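You operate a simulated robot arm through the tools that you are given. There is no shell and no other tool. Be economical: measure what you need, move in short steps, check, and stop when the job is done.

Carry out the task below with a simulated robot arm. There is one attempt and no reset: what you move stays moved.

Task
Take the loaded rail cart across to the cradle and brake it there.
Fine: white stop and gate down, dock latch free first; hands clear of the carrier's leading cap.

Only the result counts: the job must be done as asked and must still hold three seconds after the hand-in. Knocking over, shifting, dropping, spilling or breaking anything else fails it. Lids that push on must go on centred and level and be pressed home; caps that screw on are set level and turned clockwise until they are tight.

Robot
A 7-joint arm with a two-finger parallel gripper on a trunk, on a base that drives. Base frame: it is fixed to the floor where the robot stands at the start and does not move with it; the origin is under the middle of the robot, x ahead of it, y to its left, z up. Readings come in m, rad, newtons and seconds.
With the tool pointing down near the work surface it reaches from about 0.26 to 0.7 m from the robot's upright axis, wherever it stands. Its first joint turns from -2.897 to 2.897 rad. Places, roughly: blue valve [0.5, -0.5, 0.5]; cart brake [0.4, 0.9, 0.6]; green cradle gate [-1.1, 1, 0.8]; rail cart [0.7, 0.6, 0.6]; stop gate [1, -0.9, 0.6]; white cart stop [0.6, -0.1, 0.9]; yellow cart stop [0.5, 1.2, 0.8]; yellow dock latch [0.5, -0.3, 0.5]. Payload 1.57 kg.
The TCP is the grasp point between the finger pads, 0.03 m short of the fingertips. In the tool frame z runs along the fingers and y along their closing line. Largest opening 0.08 m; finger width 0.017, thickness 0.012; the body of the gripper, 0.04 by 0.082 m, starts 0.08 m behind the TCP.
Orientation is told as [roll, pitch, yaw] about the base's x, y, z axes, in that order, counted from this pose: with the fingers straight down and closing along the base's y, the tool's x points along the base's -x, its y along +y and its z along -z.

Tools
- The arm moves only by the tool jog_arm. Its argument "targets" is a list of rows, each an object (a shift or turn left out is 0, a gripper value left out holds the last) with "grip": the closure in counts, from 0 (fully open) to 255 (shut); "dp": the shift along the tool's x, y, z in units of 25 mm (1.0 is 25 mm), a list of three; "rot": the turn, a rotation vector about the tool's x, y, z in units of 5 degrees (1.0 is 5 degrees), a list of three. In form: [{"grip": grip, "dp": [tx, ty, tz], "rot": [rx, ry, rz]}, ...]. A call has 1 to 8 rows; each row shifts and turns the commanded pose from where the row before left it, along the tool's axes as they then stand. A call with a number of a shift or a turn outside -1 to 1 is refused whole. A row lasts 0.2 s, in which the tool goes at most 0.05 m and 0.15 rad; a call with a longer step from one row to the next is refused whole, and so is a gripper value outside its range. Where a pose cannot be reached the arm comes as near as it can. A force on the tool above 50 N (or 10 N above the force at the start of the call, whichever is more), or a blocked arm, ends the call early, and 0.2 s more pass. Each finger travels about 0.072 m/s and halts on what it meets, pressing with about 28 N; the grip force reading is that of the motor and also rises with nothing between the fingers. The clock runs only during rows and for 0.2 s after the last one: add rows that do not move to give the fingers time. The reply holds the time, the measured pose of the TCP, the force on the tool along the base axes, the opening and the grip force, in the units named above and with some noise, with the torque about the TCP (base axes, N m) and any sound that the robot's microphone picked up, and new pictures: "views" is both (left out), scene, wrist or none.
- Cameras (640 x 400 px; columns grow to the right, rows downward): "scene" is now at [-0.014, 0.1692, 1.4066]; the picture's right is [0.18, -0.98, 0.00], its down [-0.70, -0.13, -0.70] and it looks along [0.69, 0.13, -0.71] (base axes); focal length 255 px, centre (320, 200). "wrist" rides on the gripper at [0.072, -0.007, -0.122] in the tool frame; the picture's right is [0.09, 1.00, 0.00], its down [-0.84, 0.08, -0.54] and it looks along [-0.54, 0.05, 0.84] (tool axes); focal length 238 px, centre (320, 200). There is no depth. A picture from a camera that has moved, and an enlarged one, comes with that camera's place and axes in the base frame and with its lens. The place of the scene camera against the robot may be out by one fixed shift of up to 0.018 m in any direction.
- lift_body(by): slides the trunk up (or, below 0, down) by that many m; the arm and the scene camera ride with it, the base frame stays. It gives what a move gives, with no picture.
- steer(legs): drives the robot by 1 to 6 legs, each [ahead, left, turn to the left] in m, m and rad, along the robot's own axes; the way and the turn of a leg run together, so that a leg with both is an arc; at most 1.5 m and 3.142 rad a leg. The arm and the cameras ride along, it lands a little off, and it stops where it bumps. It gives what a move gives, and a new picture of the scene camera.
- head_to(pan, tilt): turns the head with the scene camera to pan (to the left, within 1.501 rad either way) and tilt (down, from -0.506 to 1.204), counted from straight ahead of the robot. It gives what a move gives, and a new picture of the scene camera.
- enlarge(camera, box): a new picture of the part [left, top, right, bottom] of that camera's present view, enlarged. It takes no simulated time.
- finish_job(): hands the job in; it is judged then, once.

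Go step by step. Nothing tells you exact positions but the pictures and the camera data: compare them with the known pose of the tool, close in by small moves and look again before you grip or let go. The budget is 120 turns and 260 pictures, counting those below and the enlarged ones. Unless the task says otherwise, let go and move clear before handing in.

The tools are called as name(argument=value, ...) on one line, values as JSON. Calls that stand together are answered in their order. jog_arm: Moves the arm, as the interface text tells. Its arguments: {"type":"object","properties":{"targets":{"type":"array","items":{"type":"object","properties":{"grip":{"type":"number"},"dp":{"type":"array","items":{"type":"number"}},"rot":{"type":"array","items":{"type":"number"}}}}},"views":{"type":"string","enum":["both","scene","wrist","none"]}},"required":["targets"]} The other tools are called the same way: lift_body (by) slides the trunk up or down; steer (legs) drives the base; head_to (pan, tilt) turns the head that bears the scene camera; enlarge (camera, box) takes an enlarged picture of a part of a camera's view; finish_job () hands the job in.

At the start:

```text
t: 0.0
tcp_pos: [0.4351, 0.2564, 1.114]
orientation: [-0.002, 0.001, 0.0]
ft_force: [0.2, 0.7, 1.0]
moment: [0.02, -0.03, 0.01]
finger_gap: 0.0801
gripper_force: 0.0
trunk travel left (down, up): [-0.075, 0.04]
robot x, y, heading: [-0.0064, 0.0011, -0.001]
head pan, tilt: [0.18, 0.792]
```

scene: 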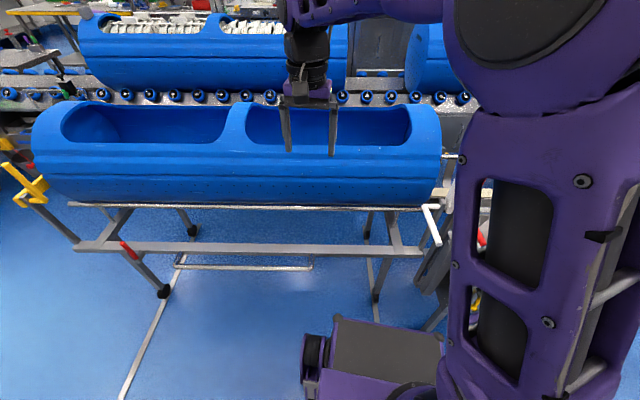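
wrist: 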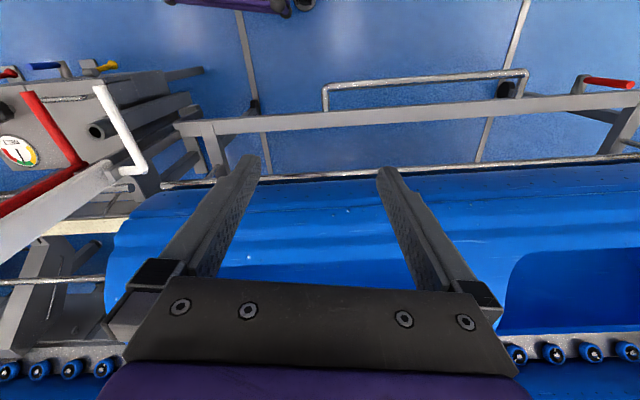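

I see a long blue carrier on a rail cart in front of me, with a white handle at its right end and a yellow one at its left. I'll look around before I touch anything.

head_to(pan=-0.7, tilt=0.6)

head_to(pan=1.0, tilt=0.6)

head_to(pan=1.5, tilt=0.4)

head_to(pan=0.3, tilt=0.3)

```text
t: 1.2
tcp_pos: [0.4358, 0.2579, 1.1132]
orientation: [0.001, 0.0, -0.001]
ft_force: [0.8, -0.1, -0.4]
moment: [-0.02, -0.01, -0.01]
finger_gap: 0.0801
gripper_force: 0.1
trunk travel left (down, up): [-0.075, 0.04]
robot x, y, heading: [-0.0009, 0.0, 0.0]
head pan, tilt: [-0.7, 0.6]
camera scene: at [-0.0261, 0.0979, 1.4229], right [-0.64, -0.77, 0.0], down [-0.43, 0.36, -0.82], along [0.63, -0.53, -0.57], focal length 255 px, centre (320, 200)
```

scene: 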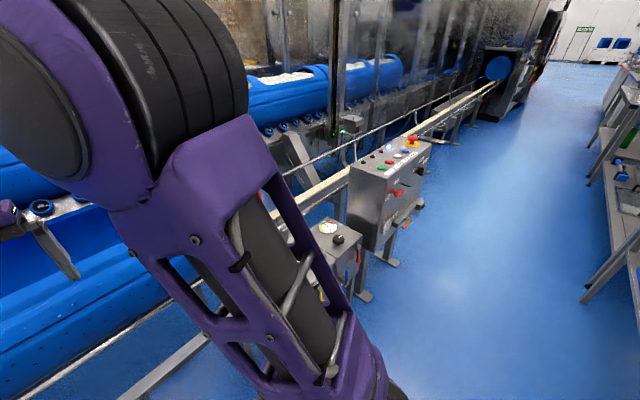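

```text
t: 2.9
tcp_pos: [0.435, 0.2569, 1.1124]
orientation: [0.001, 0.0, 0.0]
ft_force: [0.1, 0.9, 0.5]
moment: [0.02, -0.03, 0.01]
finger_gap: 0.0799
gripper_force: 0.1
trunk travel left (down, up): [-0.075, 0.04]
robot x, y, heading: [-0.0001, -0.0028, 0.002]
head pan, tilt: [1.0, 0.6]
camera scene: at [-0.0459, 0.2291, 1.4229], right [0.84, -0.54, 0.0], down [-0.31, -0.48, -0.83], along [0.45, 0.69, -0.56], focal length 255 px, centre (320, 200)
```

scene: 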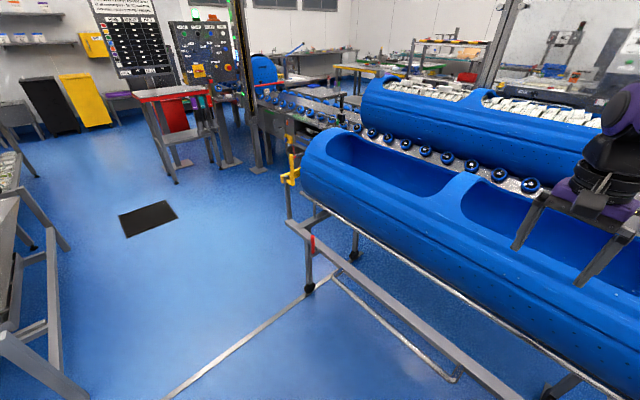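

```text
t: 3.9
tcp_pos: [0.4349, 0.2565, 1.1126]
orientation: [-0.001, 0.0, 0.0]
ft_force: [0.4, 0.3, -0.5]
moment: [0.01, 0.01, -0.02]
finger_gap: 0.0798
gripper_force: 0.0
trunk travel left (down, up): [-0.075, 0.04]
robot x, y, heading: [0.0014, -0.0041, 0.004]
head pan, tilt: [1.499, 0.4]
camera scene: at [-0.087, 0.2472, 1.4411], right [1.0, -0.07, 0.0], down [-0.03, -0.39, -0.92], along [0.07, 0.92, -0.39], focal length 255 px, centre (320, 200)
```

scene: 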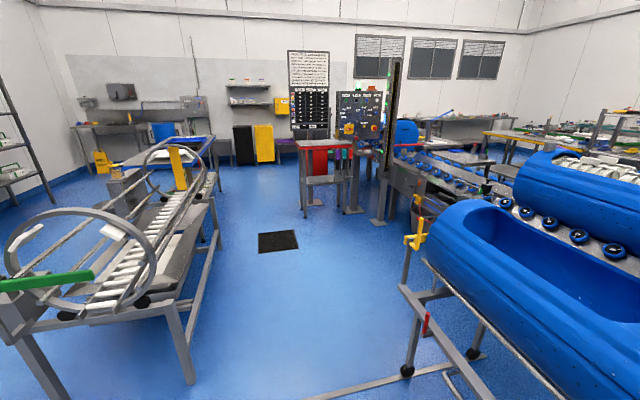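

```text
t: 5.2
tcp_pos: [0.436, 0.2575, 1.113]
orientation: [-0.002, 0.0, 0.0]
ft_force: [1.0, -0.3, -0.2]
moment: [-0.03, -0.03, 0.03]
finger_gap: 0.0801
gripper_force: 0.0
trunk travel left (down, up): [-0.075, 0.04]
robot x, y, heading: [-0.004, 0.0016, 0.002]
head pan, tilt: [0.3, 0.3]
camera scene: at [-0.0045, 0.1825, 1.4504], right [0.3, -0.96, 0.0], down [-0.28, -0.09, -0.96], along [0.91, 0.28, -0.3], focal length 255 px, centre (320, 200)
```

scene: 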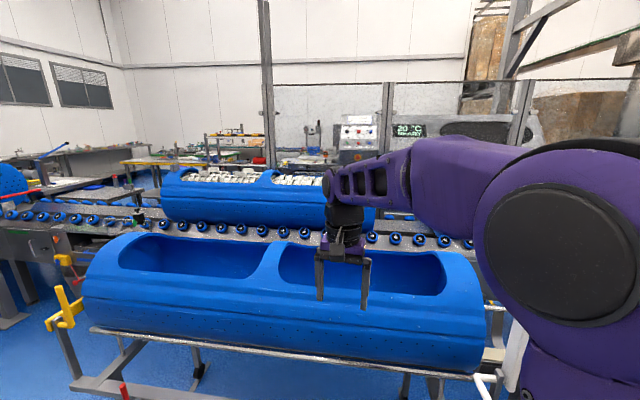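

I need a closer look at the control box on the right, the cart and the cradle.

enlarge(camera="wrist", box=[0, 40, 220, 240])

head_to(pan=1.5, tilt=0.8)

enlarge(camera="scene", box=[0, 0, 240, 250])

enlarge(camera="scene", box=[320, 0, 640, 300])

```text
2.00 times, centred on (110, 140) of wrist
camera zoom: at [0.3642, 0.2502, 1.2352], right [-0.09, 1.0, 0.0], down [0.84, 0.08, 0.54], along [0.54, 0.05, -0.84], focal length 477 px, centre (740, 320)
```

zoom: 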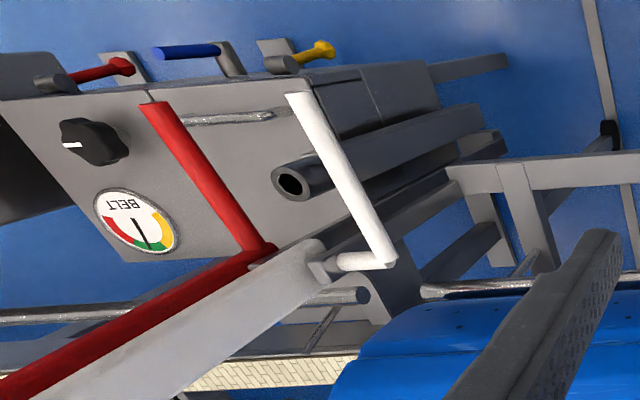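

```text
t: 6.7
tcp_pos: [0.4355, 0.258, 1.1124]
orientation: [0.001, 0.001, 0.001]
ft_force: [-0.3, 0.1, -0.5]
moment: [0.02, 0.01, 0.0]
finger_gap: 0.0801
gripper_force: 0.0
trunk travel left (down, up): [-0.075, 0.04]
robot x, y, heading: [0.0007, -0.003, -0.0]
head pan, tilt: [1.499, 0.799]
camera scene: at [-0.0879, 0.2353, 1.406], right [1.0, -0.07, 0.0], down [-0.05, -0.71, -0.7], along [0.05, 0.7, -0.72], focal length 255 px, centre (320, 200)
```

scene: 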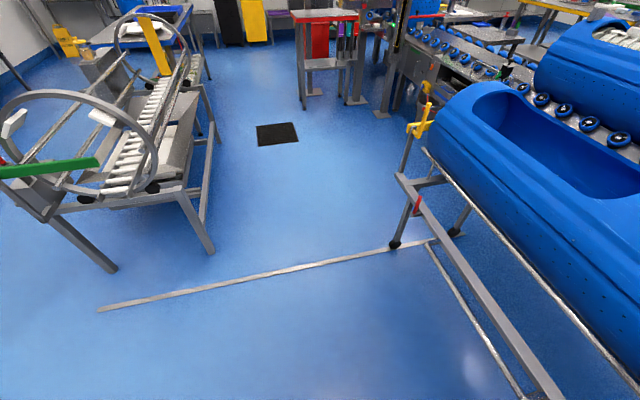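

```text
1.60 times, centred on (120, 125) of scene
camera zoom: at [-0.0879, 0.2353, 1.406], right [1.0, -0.07, 0.0], down [-0.05, -0.71, -0.7], along [0.05, 0.7, -0.72], focal length 409 px, centre (640, 320)
```

zoom: 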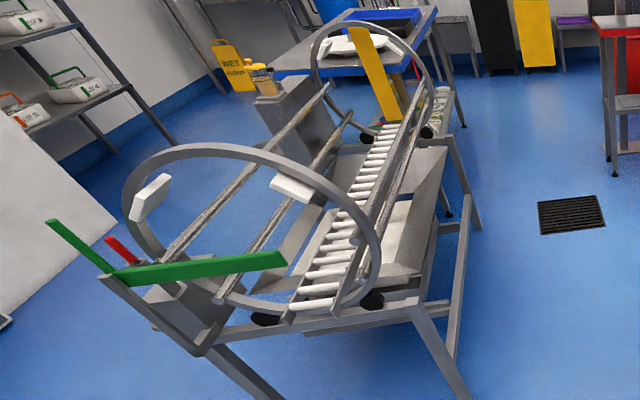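

```text
1.33 times, centred on (480, 150) of scene
camera zoom: at [-0.0879, 0.2353, 1.406], right [1.0, -0.07, 0.0], down [-0.05, -0.71, -0.7], along [0.05, 0.7, -0.72], focal length 340 px, centre (107, 267)
```

zoom: 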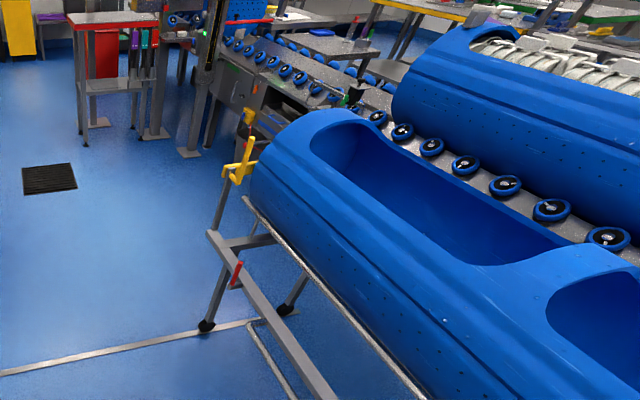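

The cradle with its two rings lies behind me to the left, and the floor rails run along -x from the cart to it. I'll back up and slide right to get a view of the dock, the stop and the gate.

steer(legs=[[-0.35, 0, 0], [0, -0.6, 0]])

head_to(pan=0.15, tilt=0.6)

```text
t: 11.2
tcp_pos: [0.0891, 0.0921, 1.1129]
orientation: [-0.001, -0.004, -0.006]
ft_force: [-0.1, 0.1, 0.2]
moment: [-0.01, 0.02, 0.0]
finger_gap: 0.0798
gripper_force: 0.1
trunk travel left (down, up): [-0.075, 0.04]
robot x, y, heading: [-0.3486, -0.1611, -0.001]
head pan, tilt: [1.499, 0.799]
stopped in leg 2: the robot was blocked; the commanded pose is now the measured one
camera scene: at [-0.4345, 0.0742, 1.4061], right [1.0, -0.08, 0.0], down [-0.06, -0.71, -0.7], along [0.05, 0.7, -0.72], focal length 255 px, centre (320, 200)
```

scene: 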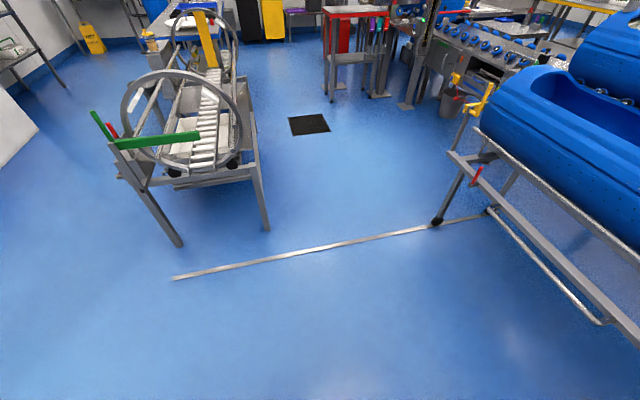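

```text
t: 12.7
tcp_pos: [0.0904, 0.0923, 1.1136]
orientation: [0.0, -0.002, -0.007]
ft_force: [-0.7, -0.2, -0.5]
moment: [0.01, 0.01, -0.01]
finger_gap: 0.0799
gripper_force: 0.0
trunk travel left (down, up): [-0.075, 0.04]
robot x, y, heading: [-0.351, -0.1619, -0.005]
head pan, tilt: [0.15, 0.6]
camera scene: at [-0.3533, 0.0067, 1.4228], right [0.14, -0.99, 0.0], down [-0.56, -0.08, -0.82], along [0.82, 0.12, -0.57], focal length 255 px, centre (320, 200)
```

scene: 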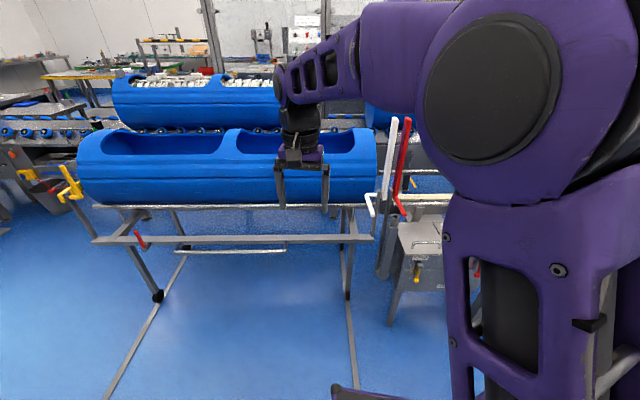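

I could not go further right because something blocked the base. The white and red levers both stand up beside the right cap, so I'll look right to see what is in the way.

head_to(pan=-1.5, tilt=0.8)

head_to(pan=-0.5, tilt=0.7)

```text
t: 14.4
tcp_pos: [0.0911, 0.0923, 1.1139]
orientation: [-0.001, -0.003, -0.006]
ft_force: [-0.3, -0.1, 0.0]
moment: [-0.01, 0.01, 0.0]
finger_gap: 0.0801
gripper_force: 0.1
trunk travel left (down, up): [-0.075, 0.04]
robot x, y, heading: [-0.3474, -0.1552, -0.001]
head pan, tilt: [-1.499, 0.799]
camera scene: at [-0.4354, -0.0866, 1.406], right [-1.0, -0.07, 0.0], down [-0.05, 0.72, -0.7], along [0.05, -0.7, -0.72], focal length 255 px, centre (320, 200)
```

scene: 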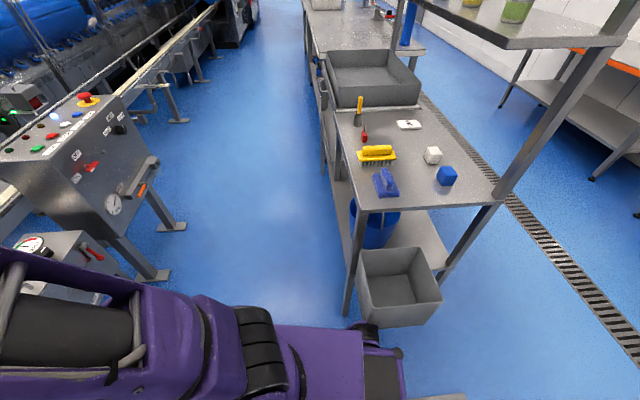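

```text
t: 15.7
tcp_pos: [0.0895, 0.0914, 1.1132]
orientation: [0.001, -0.002, -0.006]
ft_force: [1.0, 0.6, -0.6]
moment: [0.0, 0.0, -0.04]
finger_gap: 0.0797
gripper_force: 0.0
trunk travel left (down, up): [-0.075, 0.04]
robot x, y, heading: [-0.3478, -0.1604, -0.001]
head pan, tilt: [-0.499, 0.7]
camera scene: at [-0.3665, -0.0472, 1.4142], right [-0.48, -0.88, 0.0], down [-0.56, 0.31, -0.76], along [0.67, -0.37, -0.64], focal length 255 px, centre (320, 200)
```

scene: 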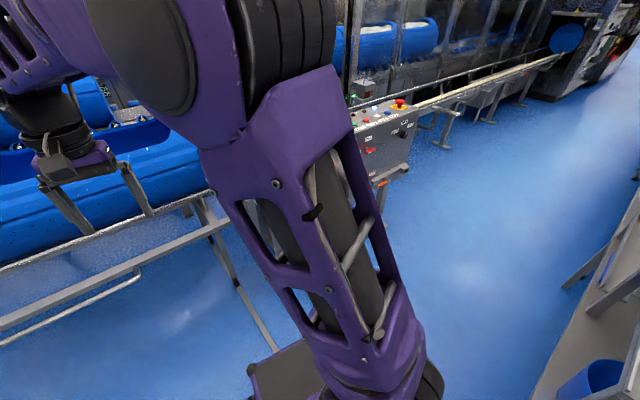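

A bench stands at my right rear, at about x<-0.5, y<-0.6, which is what blocked me. I'll go ahead a bit, then slide right so the wrist camera faces the dock levers.

steer(legs=[[0.27, 0, 0], [0, -0.2, 0]])

jog_arm(targets=[{"dp": [0, 0, 0], "grip": 0}], views="wrist")

```text
t: 19.8
tcp_pos: [0.359, -0.1075, 1.1121]
orientation: [0.0, -0.002, -0.008]
ft_force: [0.4, 0.3, -0.1]
moment: [0.01, -0.01, -0.04]
finger_gap: 0.0799
gripper_force: 0.0
trunk travel left (down, up): [-0.075, 0.04]
robot x, y, heading: [-0.0792, -0.3616, -0.008]
head pan, tilt: [-0.499, 0.7]
camera scene: at [-0.0972, -0.248, 1.4143], right [-0.48, -0.88, 0.0], down [-0.56, 0.31, -0.76], along [0.67, -0.37, -0.64], focal length 255 px, centre (320, 200)
```

scene: 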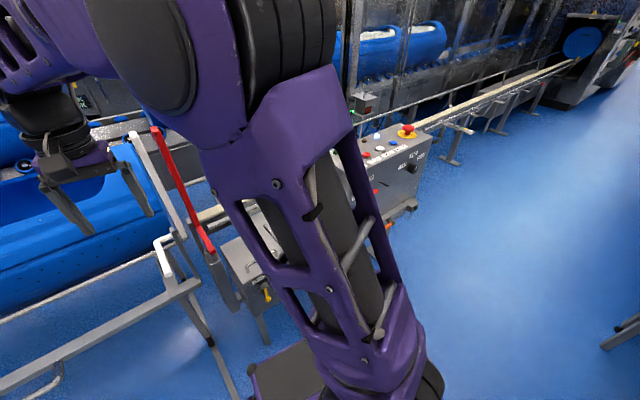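

```text
t: 20.1
tcp_pos: [0.3579, -0.1084, 1.1119]
orientation: [0.0, -0.002, -0.008]
ft_force: [-0.5, 0.8, 1.0]
moment: [0.02, 0.05, -0.01]
finger_gap: 0.08
gripper_force: 0.2
trunk travel left (down, up): [-0.075, 0.04]
robot x, y, heading: [-0.0812, -0.362, -0.007]
head pan, tilt: [-0.499, 0.7]
camera wrist: at [0.2875, -0.1146, 1.2354], right [-0.09, 1.0, 0.0], down [0.84, 0.07, 0.54], along [0.54, 0.05, -0.84], focal length 238 px, centre (320, 200)
```

wrist: 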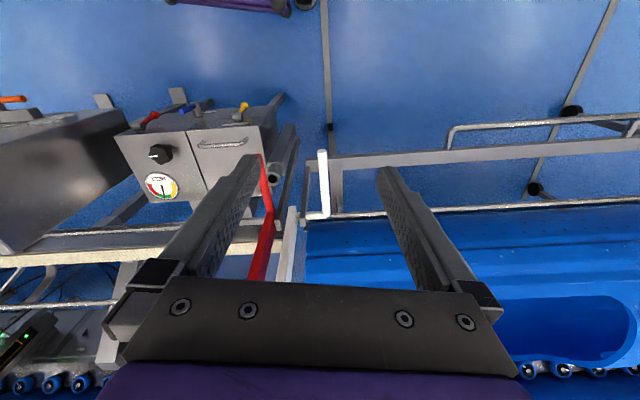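

enlarge(camera="scene", box=[100, 110, 300, 310])

enlarge(camera="wrist", box=[100, 70, 360, 290])

```text
2.00 times, centred on (200, 210) of scene
camera zoom: at [-0.0972, -0.248, 1.4143], right [-0.48, -0.88, 0.0], down [-0.56, 0.31, -0.76], along [0.67, -0.37, -0.64], focal length 511 px, centre (560, 180)
```

zoom: 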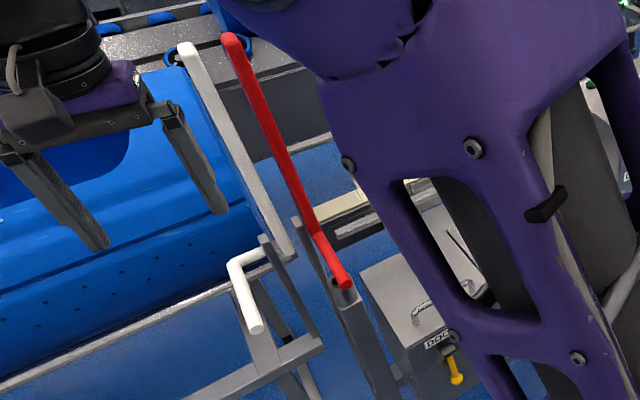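

```text
1.82 times, centred on (230, 180) of wrist
camera zoom: at [0.2875, -0.1146, 1.2354], right [-0.09, 1.0, 0.0], down [0.84, 0.07, 0.54], along [0.54, 0.05, -0.84], focal length 433 px, centre (484, 236)
```

zoom: 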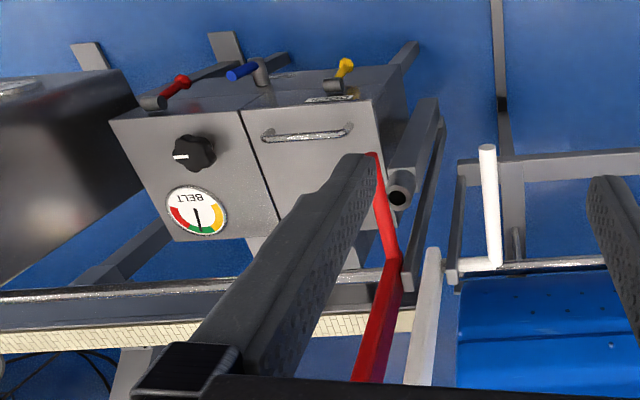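

The white L-handle sits on the cart with its stop bar standing up, and beside it on the dock there is a red bar, also up. I'll shift the arm right and yaw it to see the dock side.

jog_arm(targets=[{"dp": [0, -1, 0], "rot": [0, 0, 1]}, {"dp": [0, -1, 0], "rot": [0, 0, 1]}, {"dp": [0, -1, 0], "rot": [0, 0, 1]}, {"dp": [0, -1, 0], "rot": [0, 0, 1]}, {"dp": [0, -1, 0], "rot": [0, 0, 1]}, {"dp": [0, -1, 0], "rot": [0, 0, 1]}], views="both")

```text
t: 21.6
tcp_pos: [0.3252, -0.253, 1.1121]
orientation: [0.0, -0.001, -0.532]
ft_force: [0.1, 1.1, -0.3]
moment: [0.0, -0.01, 0.04]
finger_gap: 0.08
gripper_force: 0.2
trunk travel left (down, up): [-0.075, 0.04]
robot x, y, heading: [-0.0797, -0.3644, -0.005]
head pan, tilt: [-0.499, 0.7]
camera scene: at [-0.0971, -0.248, 1.4142], right [-0.48, -0.88, 0.0], down [-0.56, 0.31, -0.76], along [0.67, -0.37, -0.64], focal length 255 px, centre (320, 200)
camera wrist: at [0.2605, -0.2234, 1.2349], right [0.43, 0.91, 0.0], down [0.76, -0.36, 0.54], along [0.49, -0.23, -0.84], focal length 238 px, centre (320, 200)
```

scene: 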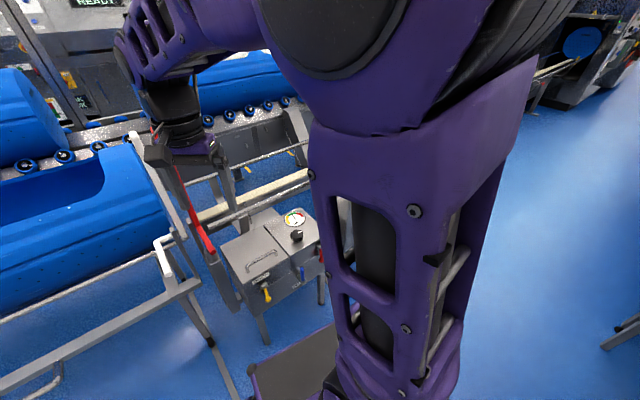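
wrist: 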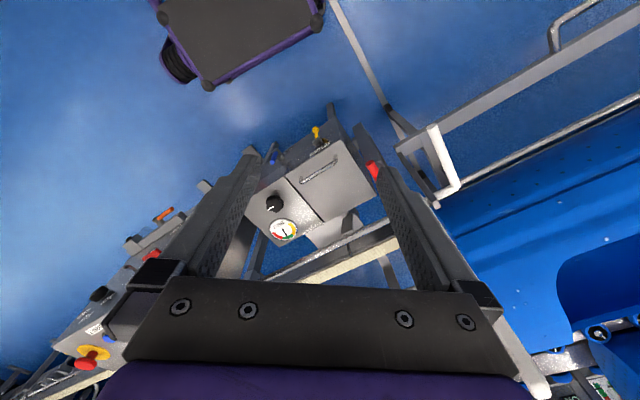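

enlarge(camera="scene", box=[120, 90, 330, 320])

head_to(pan=-0.1, tilt=0.6)

```text
1.74 times, centred on (225, 205) of scene
camera zoom: at [-0.0971, -0.248, 1.4142], right [-0.48, -0.88, 0.0], down [-0.56, 0.31, -0.76], along [0.67, -0.37, -0.64], focal length 444 px, centre (485, 191)
```

zoom: 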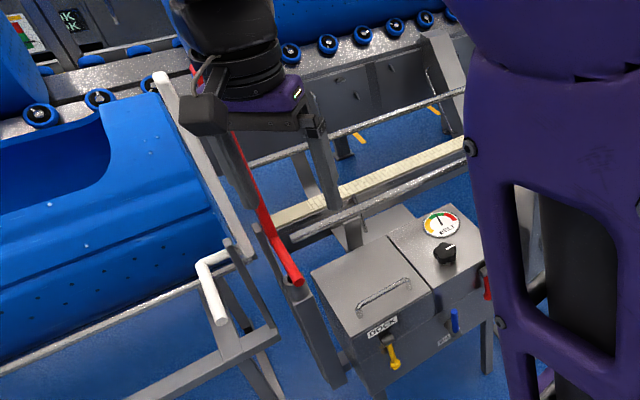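

```text
t: 22.4
tcp_pos: [0.3254, -0.2533, 1.1123]
orientation: [0.0, -0.002, -0.53]
ft_force: [0.5, 0.3, 0.3]
moment: [0.01, -0.01, -0.02]
finger_gap: 0.0802
gripper_force: 0.0
trunk travel left (down, up): [-0.075, 0.04]
robot x, y, heading: [-0.0798, -0.3669, -0.0]
head pan, tilt: [-0.099, 0.6]
camera scene: at [-0.0837, -0.2163, 1.4229], right [-0.1, -0.99, 0.0], down [-0.56, 0.06, -0.82], along [0.82, -0.09, -0.57], focal length 255 px, centre (320, 200)
```

scene: 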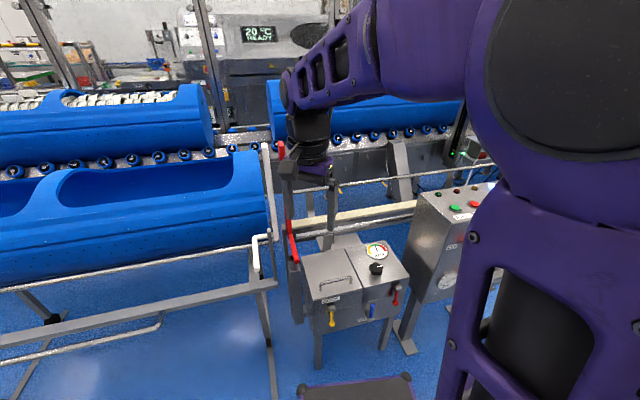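

The box carries the yellow DOCK latch, a blue valve and a red belt lever. The closed yellow and green stops have a horizontal bar with the handle up, so lifting the white and red handles should lower their bars. I'll go back toward the white handle for a close look.

steer(legs=[[0.03, 0.2, 0]])

jog_arm(targets=[{"rot": [0, 0, -1]}, {"rot": [0, 0, -1]}, {"rot": [0, 0, -1]}, {"rot": [0, 0, -1]}, {"rot": [0, 0, -1]}, {"rot": [0, 0, -1]}], views="both")

```text
t: 25.0
tcp_pos: [0.3561, -0.0541, 1.1128]
orientation: [0.0, -0.001, -0.53]
ft_force: [0.4, 0.1, -0.9]
moment: [-0.04, -0.02, 0.0]
finger_gap: 0.0799
gripper_force: 0.1
trunk travel left (down, up): [-0.075, 0.04]
robot x, y, heading: [-0.0474, -0.1641, -0.004]
head pan, tilt: [-0.099, 0.6]
camera scene: at [-0.0522, -0.0165, 1.4229], right [-0.1, -0.99, 0.0], down [-0.56, 0.06, -0.83], along [0.82, -0.09, -0.56], focal length 255 px, centre (320, 200)
```

scene: 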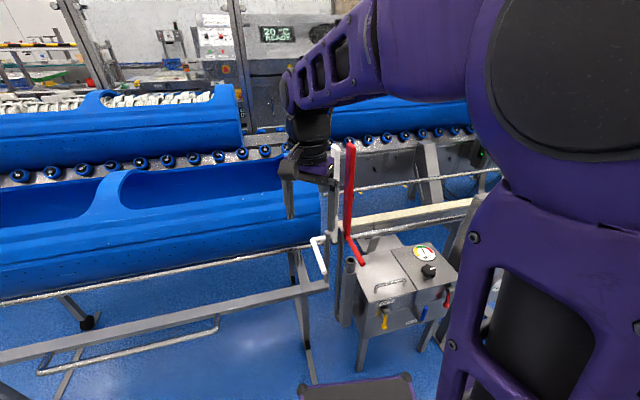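

```text
t: 26.4
tcp_pos: [0.357, -0.0541, 1.1129]
orientation: [0.001, -0.002, -0.004]
ft_force: [-0.7, 0.9, -0.4]
moment: [-0.01, -0.02, 0.0]
finger_gap: 0.0803
gripper_force: 0.1
trunk travel left (down, up): [-0.075, 0.04]
robot x, y, heading: [-0.0453, -0.1613, -0.007]
head pan, tilt: [-0.099, 0.6]
camera scene: at [-0.0522, -0.0165, 1.4229], right [-0.1, -0.99, 0.0], down [-0.56, 0.06, -0.83], along [0.82, -0.09, -0.56], focal length 255 px, centre (320, 200)
camera wrist: at [0.2855, -0.0607, 1.2351], right [-0.09, 1.0, 0.0], down [0.84, 0.07, 0.54], along [0.54, 0.05, -0.84], focal length 238 px, centre (320, 200)
```

scene: 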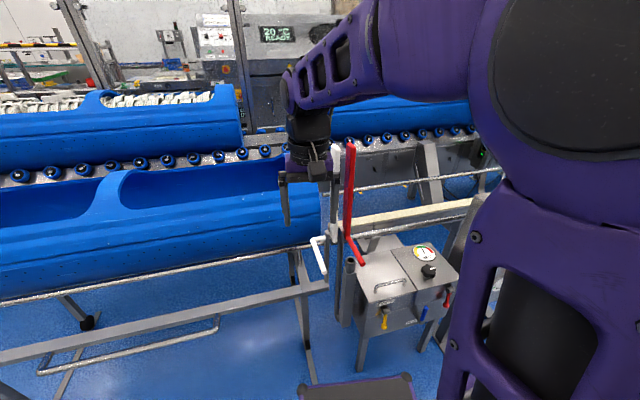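
wrist: 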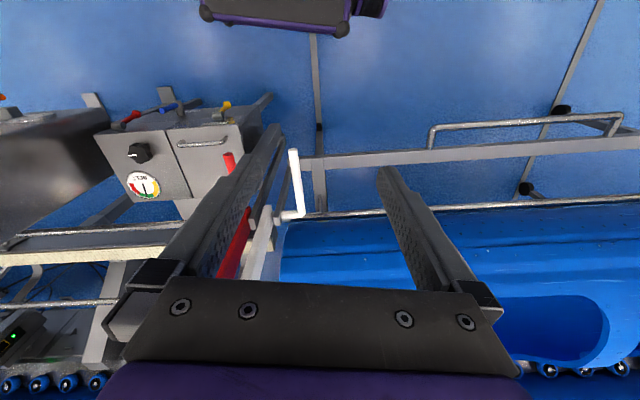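

I triangulate the white handle's end at about (0.457, -0.09, 0.81) and its elbow at (0.577, -0.07, 0.836). The red handle's end is near (0.476, -0.215, 0.81). Next I'll come down over the white handle.

jog_arm(targets=[{"dp": [-0.55, -0.16, 1]}, {"dp": [-0.55, -0.16, 1]}, {"dp": [-0.55, -0.16, 1]}, {"dp": [-0.55, -0.16, 1]}, {"dp": [-0.55, -0.16, 1]}, {"dp": [-0.55, -0.16, 1]}, {"dp": [-0.55, -0.16, 1]}, {"dp": [-0.55, -0.16, 1]}], views="both")

```text
t: 28.2
tcp_pos: [0.4657, -0.0875, 0.9134]
orientation: [-0.001, -0.001, -0.007]
ft_force: [0.3, -0.5, 0.3]
moment: [-0.01, -0.02, -0.02]
finger_gap: 0.0801
gripper_force: 0.1
trunk travel left (down, up): [-0.075, 0.04]
robot x, y, heading: [-0.0471, -0.1628, -0.009]
head pan, tilt: [-0.099, 0.6]
camera scene: at [-0.0523, -0.0165, 1.4229], right [-0.1, -0.99, 0.0], down [-0.56, 0.06, -0.83], along [0.82, -0.09, -0.56], focal length 255 px, centre (320, 200)
camera wrist: at [0.3952, -0.0938, 1.0347], right [-0.09, 1.0, 0.0], down [0.84, 0.07, 0.54], along [0.54, 0.05, -0.84], focal length 238 px, centre (320, 200)
```

scene: 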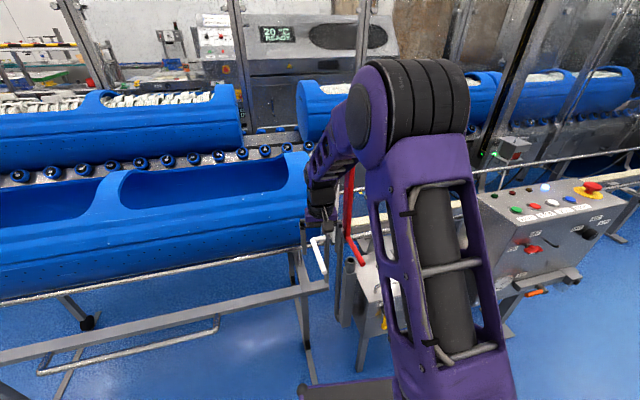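
wrist: 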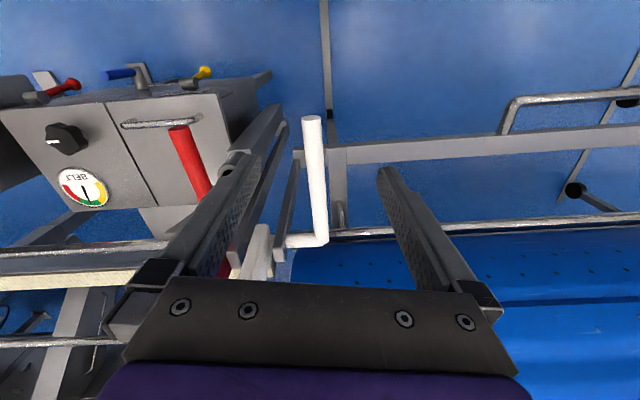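

The handle lies between the fingers. I'll go down 0.1 m and close on it.

jog_arm(targets=[{"dp": [0, -0.1, 1]}, {"dp": [0, -0.1, 1]}, {"dp": [0, 0, 1]}, {"dp": [0, 0, 1]}, {"grip": 255}, {"grip": 255}, {"grip": 255}, {"grip": 255}], views="wrist")

```text
t: 30.0
tcp_pos: [0.4667, -0.0958, 0.8127]
orientation: [-0.002, -0.001, -0.006]
ft_force: [0.8, -8.5, -1.5]
moment: [0.11, -0.18, 0.62]
finger_gap: 0.0209
gripper_force: 33.8
trunk travel left (down, up): [-0.075, 0.04]
robot x, y, heading: [-0.0475, -0.1645, -0.005]
head pan, tilt: [-0.099, 0.6]
camera wrist: at [0.3955, -0.1006, 0.9354], right [-0.08, 1.0, 0.0], down [0.84, 0.07, 0.54], along [0.54, 0.04, -0.84], focal length 238 px, centre (320, 200)
```

wrist: 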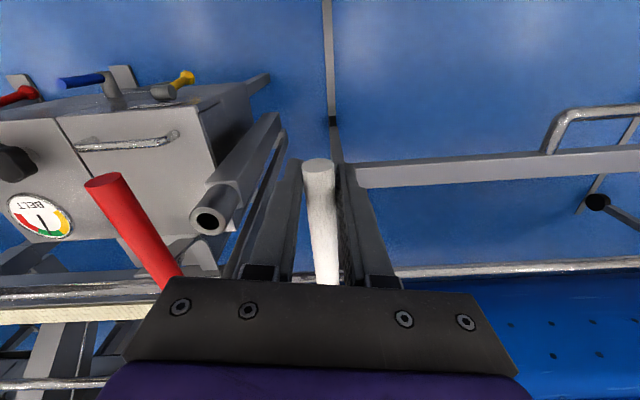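

I have the handle. I'll start lifting it along the arc.

jog_arm(targets=[{"dp": [0.12, 0, -0.76]}, {"dp": [-0.04, 0, -0.79]}, {"dp": [-0.16, 0, -0.76]}, {"dp": [-0.29, 0, -0.72]}], views="both")

```text
t: 31.0
tcp_pos: [0.4765, -0.0926, 0.889]
orientation: [-0.001, 0.002, -0.007]
ft_force: [3.3, -11.0, -10.6]
moment: [0.11, 0.8, 0.62]
finger_gap: 0.0204
gripper_force: 34.4
trunk travel left (down, up): [-0.075, 0.04]
robot x, y, heading: [-0.0476, -0.1639, -0.005]
head pan, tilt: [-0.099, 0.6]
camera scene: at [-0.0512, -0.0172, 1.423], right [-0.1, -0.99, 0.0], down [-0.56, 0.06, -0.82], along [0.82, -0.09, -0.57], focal length 255 px, centre (320, 200)
camera wrist: at [0.4058, -0.0992, 1.0116], right [-0.09, 1.0, 0.0], down [0.84, 0.07, 0.54], along [0.54, 0.05, -0.84], focal length 238 px, centre (320, 200)
```

scene: 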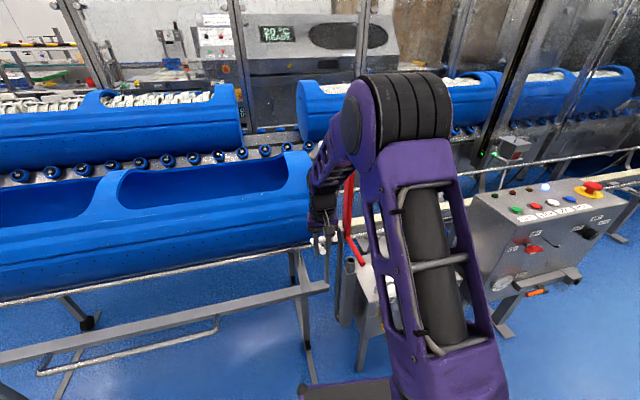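
wrist: 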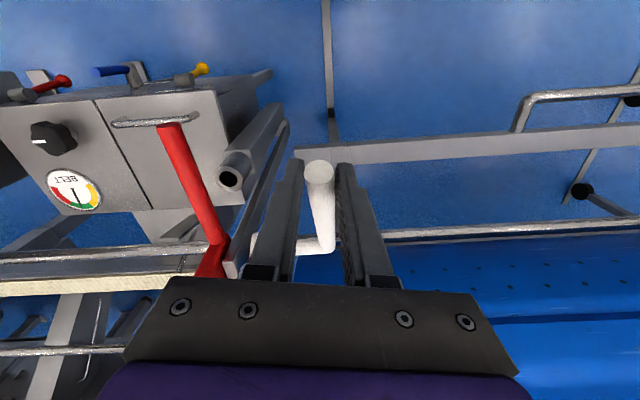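

The handle is turning with a light load. I'll keep following the arc.

jog_arm(targets=[{"dp": [-0.42, 0, -0.66]}, {"dp": [-0.52, 0, -0.58]}, {"dp": [-0.62, 0, -0.48]}, {"dp": [-0.69, 0, -0.37]}], views="both")

```text
t: 32.0
tcp_pos: [0.532, -0.0855, 0.9423]
orientation: [0.005, -0.003, -0.001]
ft_force: [-11.0, 24.4, 3.5]
moment: [1.25, 0.88, 0.38]
finger_gap: 0.0192
gripper_force: 33.4
trunk travel left (down, up): [-0.075, 0.04]
robot x, y, heading: [-0.0478, -0.1635, -0.007]
head pan, tilt: [-0.099, 0.6]
camera scene: at [-0.0534, -0.0145, 1.4229], right [-0.1, -0.99, 0.0], down [-0.56, 0.06, -0.83], along [0.82, -0.09, -0.56], focal length 255 px, centre (320, 200)
camera wrist: at [0.4597, -0.0922, 1.0656], right [-0.09, 1.0, 0.01], down [0.84, 0.07, 0.54], along [0.54, 0.05, -0.84], focal length 238 px, centre (320, 200)
```

scene: 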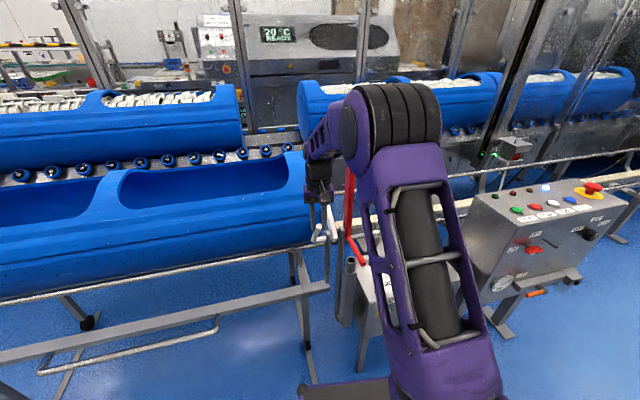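
wrist: 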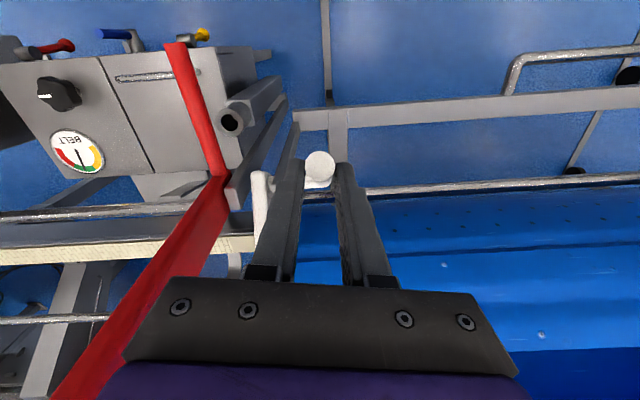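

jog_arm(targets=[{"dp": [-0.5, 0.2, -0.15]}, {"dp": [-0.5, 0.1, -0.05]}], views="both")

enlarge(camera="scene", box=[250, 140, 410, 300])

```text
t: 32.6
tcp_pos: [0.5577, -0.081, 0.9484]
orientation: [0.005, -0.005, -0.005]
ft_force: [-9.7, 25.0, 17.0]
moment: [1.0, 0.94, 0.01]
finger_gap: 0.0181
gripper_force: 32.7
trunk travel left (down, up): [-0.075, 0.04]
robot x, y, heading: [-0.0498, -0.16, -0.004]
head pan, tilt: [-0.099, 0.6]
camera scene: at [-0.0542, -0.0148, 1.4229], right [-0.1, -0.99, 0.0], down [-0.56, 0.06, -0.83], along [0.82, -0.09, -0.56], focal length 255 px, centre (320, 200)
camera wrist: at [0.4858, -0.0881, 1.0709], right [-0.09, 1.0, 0.0], down [0.83, 0.07, 0.55], along [0.54, 0.05, -0.84], focal length 238 px, centre (320, 200)
```

scene: 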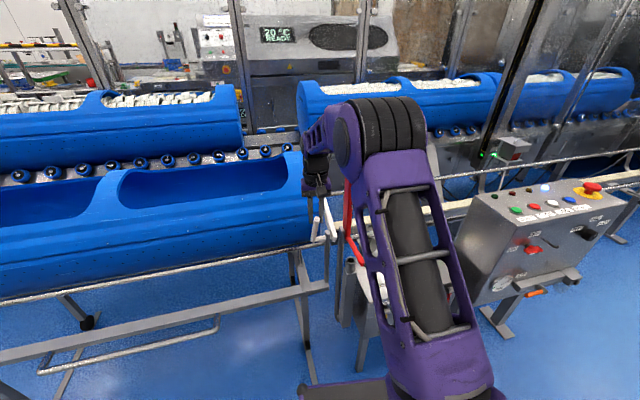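
wrist: 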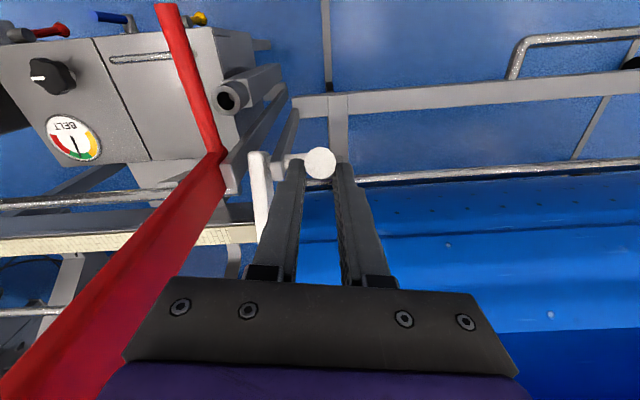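

```text
2.50 times, centred on (330, 220) of scene
camera zoom: at [-0.0542, -0.0148, 1.4229], right [-0.1, -0.99, 0.0], down [-0.56, 0.06, -0.83], along [0.82, -0.09, -0.56], focal length 638 px, centre (295, 150)
```

zoom: 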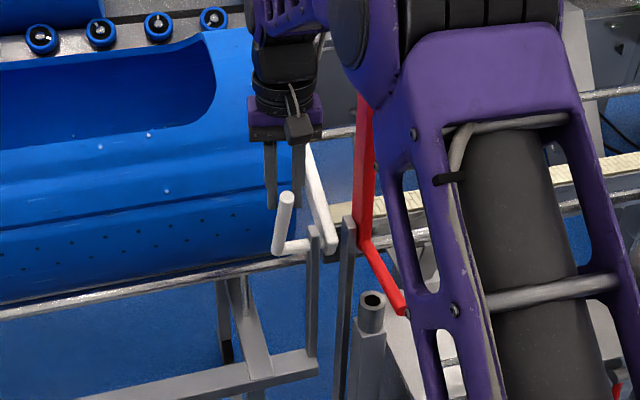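

jog_arm(targets=[{"dp": [-0.6, 0.1, 0.1]}, {"dp": [-0.6, 0.0, 0.15]}, {"dp": [-0.4, 0.0, 0.15]}], views="both")

enlarge(camera="scene", box=[250, 140, 410, 300])

```text
t: 33.4
tcp_pos: [0.5985, -0.092, 0.9367]
orientation: [-0.007, -0.004, -0.016]
ft_force: [7.8, -16.8, 0.9]
moment: [-0.28, -0.03, 0.03]
finger_gap: 0.0
gripper_force: 20.9
trunk travel left (down, up): [-0.075, 0.04]
robot x, y, heading: [-0.0461, -0.1638, -0.01]
head pan, tilt: [-0.099, 0.6]
camera scene: at [-0.0513, -0.0183, 1.4229], right [-0.11, -0.99, 0.0], down [-0.56, 0.06, -0.82], along [0.82, -0.09, -0.57], focal length 255 px, centre (320, 200)
camera wrist: at [0.528, -0.0964, 1.0584], right [-0.08, 1.0, -0.01], down [0.84, 0.07, 0.54], along [0.54, 0.04, -0.84], focal length 238 px, centre (320, 200)
```

scene: 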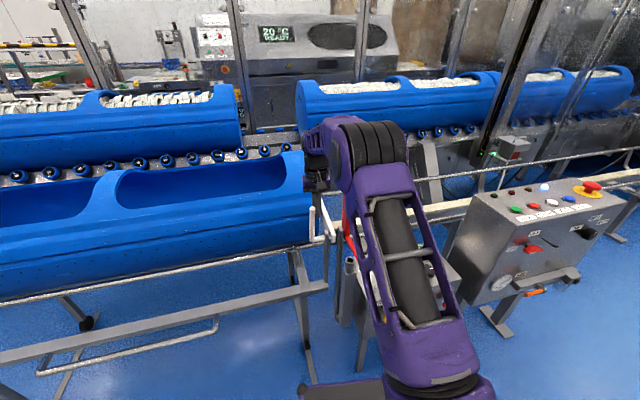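
wrist: 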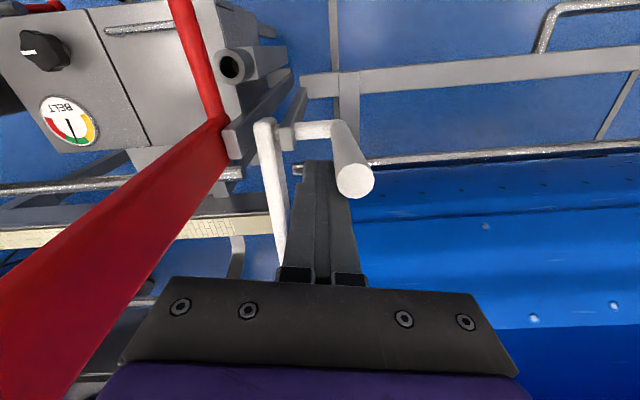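

```text
2.50 times, centred on (330, 220) of scene
camera zoom: at [-0.0513, -0.0183, 1.4229], right [-0.11, -0.99, 0.0], down [-0.56, 0.06, -0.82], along [0.82, -0.09, -0.57], focal length 638 px, centre (295, 150)
```

zoom: 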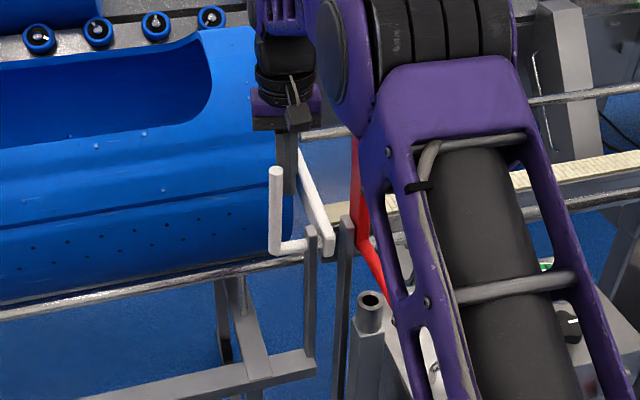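

The grip slipped off the white handle's tip, but the handle now stands upright and its bar is across. I'll back off upward and check that it stays.

jog_arm(targets=[{"dp": [0, -0.4, -0.8]}, {"dp": [0, -0.4, -1]}, {"dp": [0.3, -0.5, -1]}, {"dp": [1, -0.6, -1]}, {"dp": [1, -0.6, -0.5]}, {"dp": [1, -0.6, 0], "grip": 0}, {"dp": [1, -0.6, 0]}, {"dp": [1, -0.6, 0]}], views="both")

enlarge(camera="scene", box=[250, 140, 410, 300])

```text
t: 35.2
tcp_pos: [0.4648, -0.1914, 1.046]
orientation: [0.001, -0.002, -0.007]
ft_force: [-0.1, 0.9, 0.4]
moment: [0.0, 0.04, -0.01]
finger_gap: 0.0798
gripper_force: 0.1
trunk travel left (down, up): [-0.075, 0.04]
robot x, y, heading: [-0.0485, -0.1638, -0.004]
head pan, tilt: [-0.099, 0.6]
camera scene: at [-0.0521, -0.0164, 1.4229], right [-0.1, -0.99, 0.0], down [-0.56, 0.06, -0.83], along [0.82, -0.09, -0.56], focal length 255 px, centre (320, 200)
camera wrist: at [0.3936, -0.1973, 1.1676], right [-0.08, 1.0, 0.0], down [0.84, 0.07, 0.54], along [0.54, 0.05, -0.84], focal length 238 px, centre (320, 200)
```

scene: 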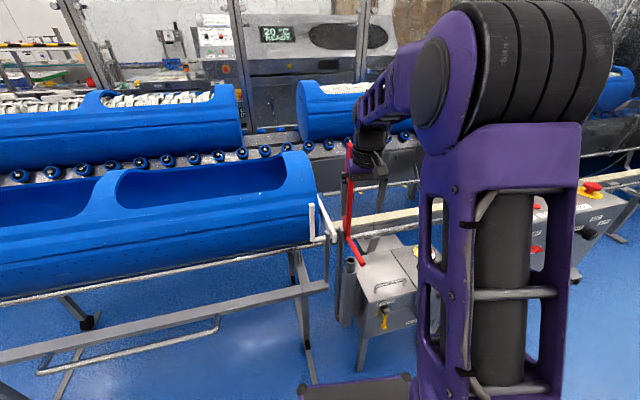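
wrist: 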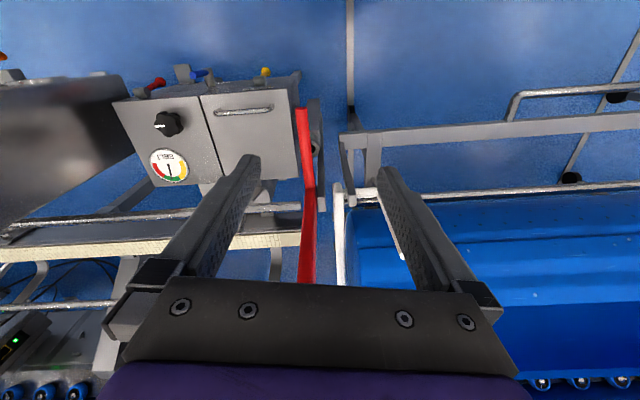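

```text
2.50 times, centred on (330, 220) of scene
camera zoom: at [-0.0521, -0.0164, 1.4229], right [-0.1, -0.99, 0.0], down [-0.56, 0.06, -0.83], along [0.82, -0.09, -0.56], focal length 638 px, centre (295, 150)
```

zoom: 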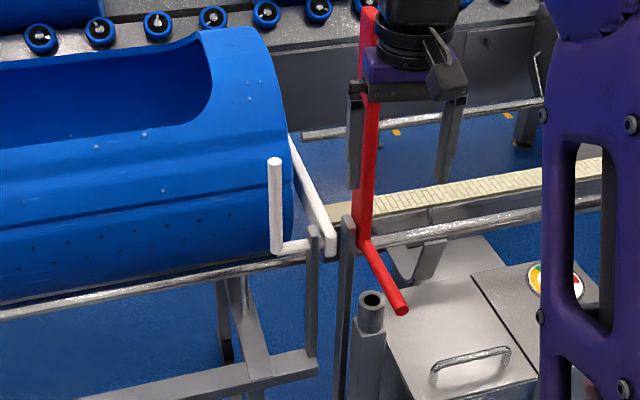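

The white stop is down and stays there. Now the red gate, gripping its handle end at about (0.478, -0.212, 0.81).

jog_arm(targets=[{"dp": [-0.1, -0.15, 1]}, {"dp": [-0.1, -0.15, 1]}, {"dp": [-0.1, -0.15, 1]}, {"dp": [-0.1, -0.15, 1]}, {"dp": [-0.1, -0.15, 1]}, {"dp": [0, -0.1, 1]}, {"dp": [0, 0, 1]}], views="wrist")

```text
t: 36.8
tcp_pos: [0.4771, -0.21, 0.8681]
orientation: [0.002, -0.002, -0.007]
ft_force: [-0.4, 0.1, 0.1]
moment: [0.03, 0.03, 0.01]
finger_gap: 0.0798
gripper_force: 0.1
trunk travel left (down, up): [-0.075, 0.04]
robot x, y, heading: [-0.0457, -0.1619, -0.009]
head pan, tilt: [-0.099, 0.6]
camera wrist: at [0.4053, -0.2168, 0.9898], right [-0.09, 1.0, 0.0], down [0.84, 0.07, 0.54], along [0.54, 0.05, -0.84], focal length 238 px, centre (320, 200)
```

wrist: 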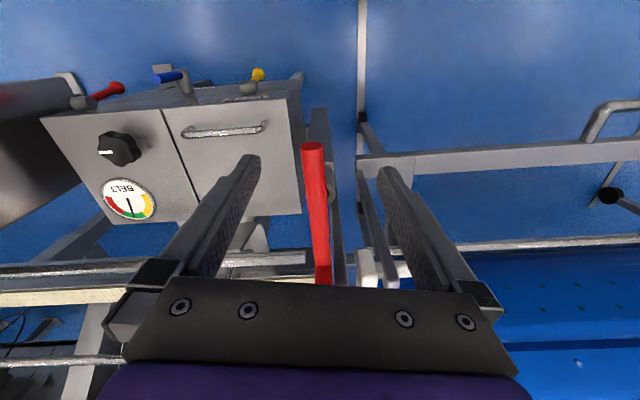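

jog_arm(targets=[{"dp": [-0.4, -0.1, 1]}, {"dp": [-0.4, -0.1, 1]}, {"dp": [0, 0, 0.2], "grip": 255}, {"grip": 255}, {"grip": 255}, {"grip": 255}], views="wrist")

```text
t: 38.2
tcp_pos: [0.4956, -0.2135, 0.8124]
orientation: [0.001, 0.002, -0.003]
ft_force: [-0.9, 12.4, -3.7]
moment: [0.07, -0.2, 0.65]
finger_gap: 0.0205
gripper_force: 33.8
trunk travel left (down, up): [-0.075, 0.04]
robot x, y, heading: [-0.0481, -0.1603, -0.002]
head pan, tilt: [-0.099, 0.6]
camera wrist: at [0.4251, -0.2199, 0.9356], right [-0.09, 1.0, 0.0], down [0.84, 0.07, 0.54], along [0.54, 0.05, -0.84], focal length 238 px, centre (320, 200)
```

wrist: 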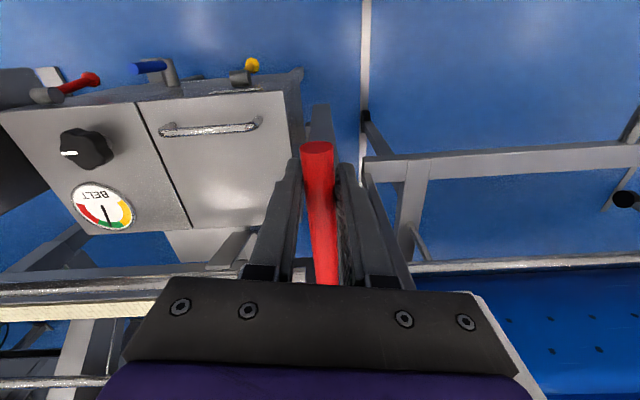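

jog_arm(targets=[{"dp": [0.14, 0, -0.77]}, {"dp": [-0.03, 0, -0.78]}, {"dp": [-0.19, 0, -0.76]}, {"dp": [-0.34, 0, -0.7]}, {"dp": [-0.48, 0, -0.62]}, {"dp": [-0.6, 0, -0.5]}], views="both")

```text
t: 39.6
tcp_pos: [0.5309, -0.2076, 0.9186]
orientation: [0.006, 0.001, -0.003]
ft_force: [-18.4, 34.9, 1.4]
moment: [1.05, 1.33, 0.78]
finger_gap: 0.0203
gripper_force: 34.6
trunk travel left (down, up): [-0.075, 0.04]
robot x, y, heading: [-0.0483, -0.1626, 0.0]
head pan, tilt: [-0.099, 0.6]
camera scene: at [-0.0538, -0.0138, 1.4228], right [-0.1, -0.99, 0.0], down [-0.56, 0.06, -0.83], along [0.82, -0.09, -0.56], focal length 255 px, centre (320, 200)
camera wrist: at [0.4607, -0.2152, 1.0396], right [-0.09, 1.0, 0.01], down [0.84, 0.07, 0.54], along [0.54, 0.05, -0.84], focal length 238 px, centre (320, 200)
```

scene: 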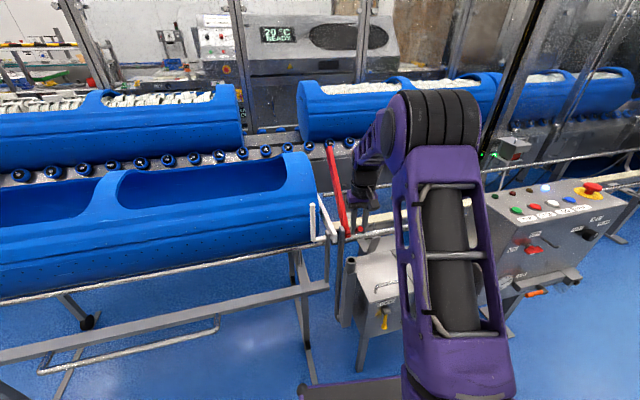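
wrist: 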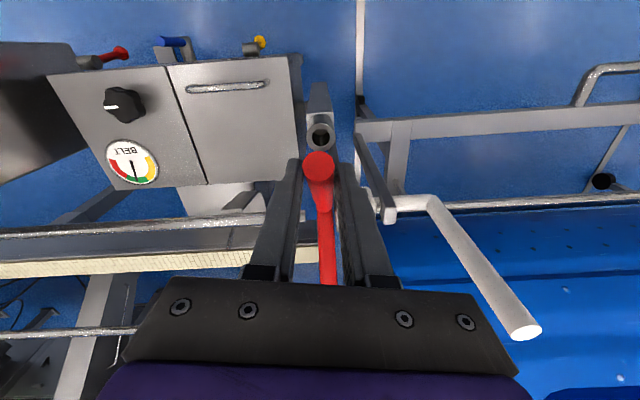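

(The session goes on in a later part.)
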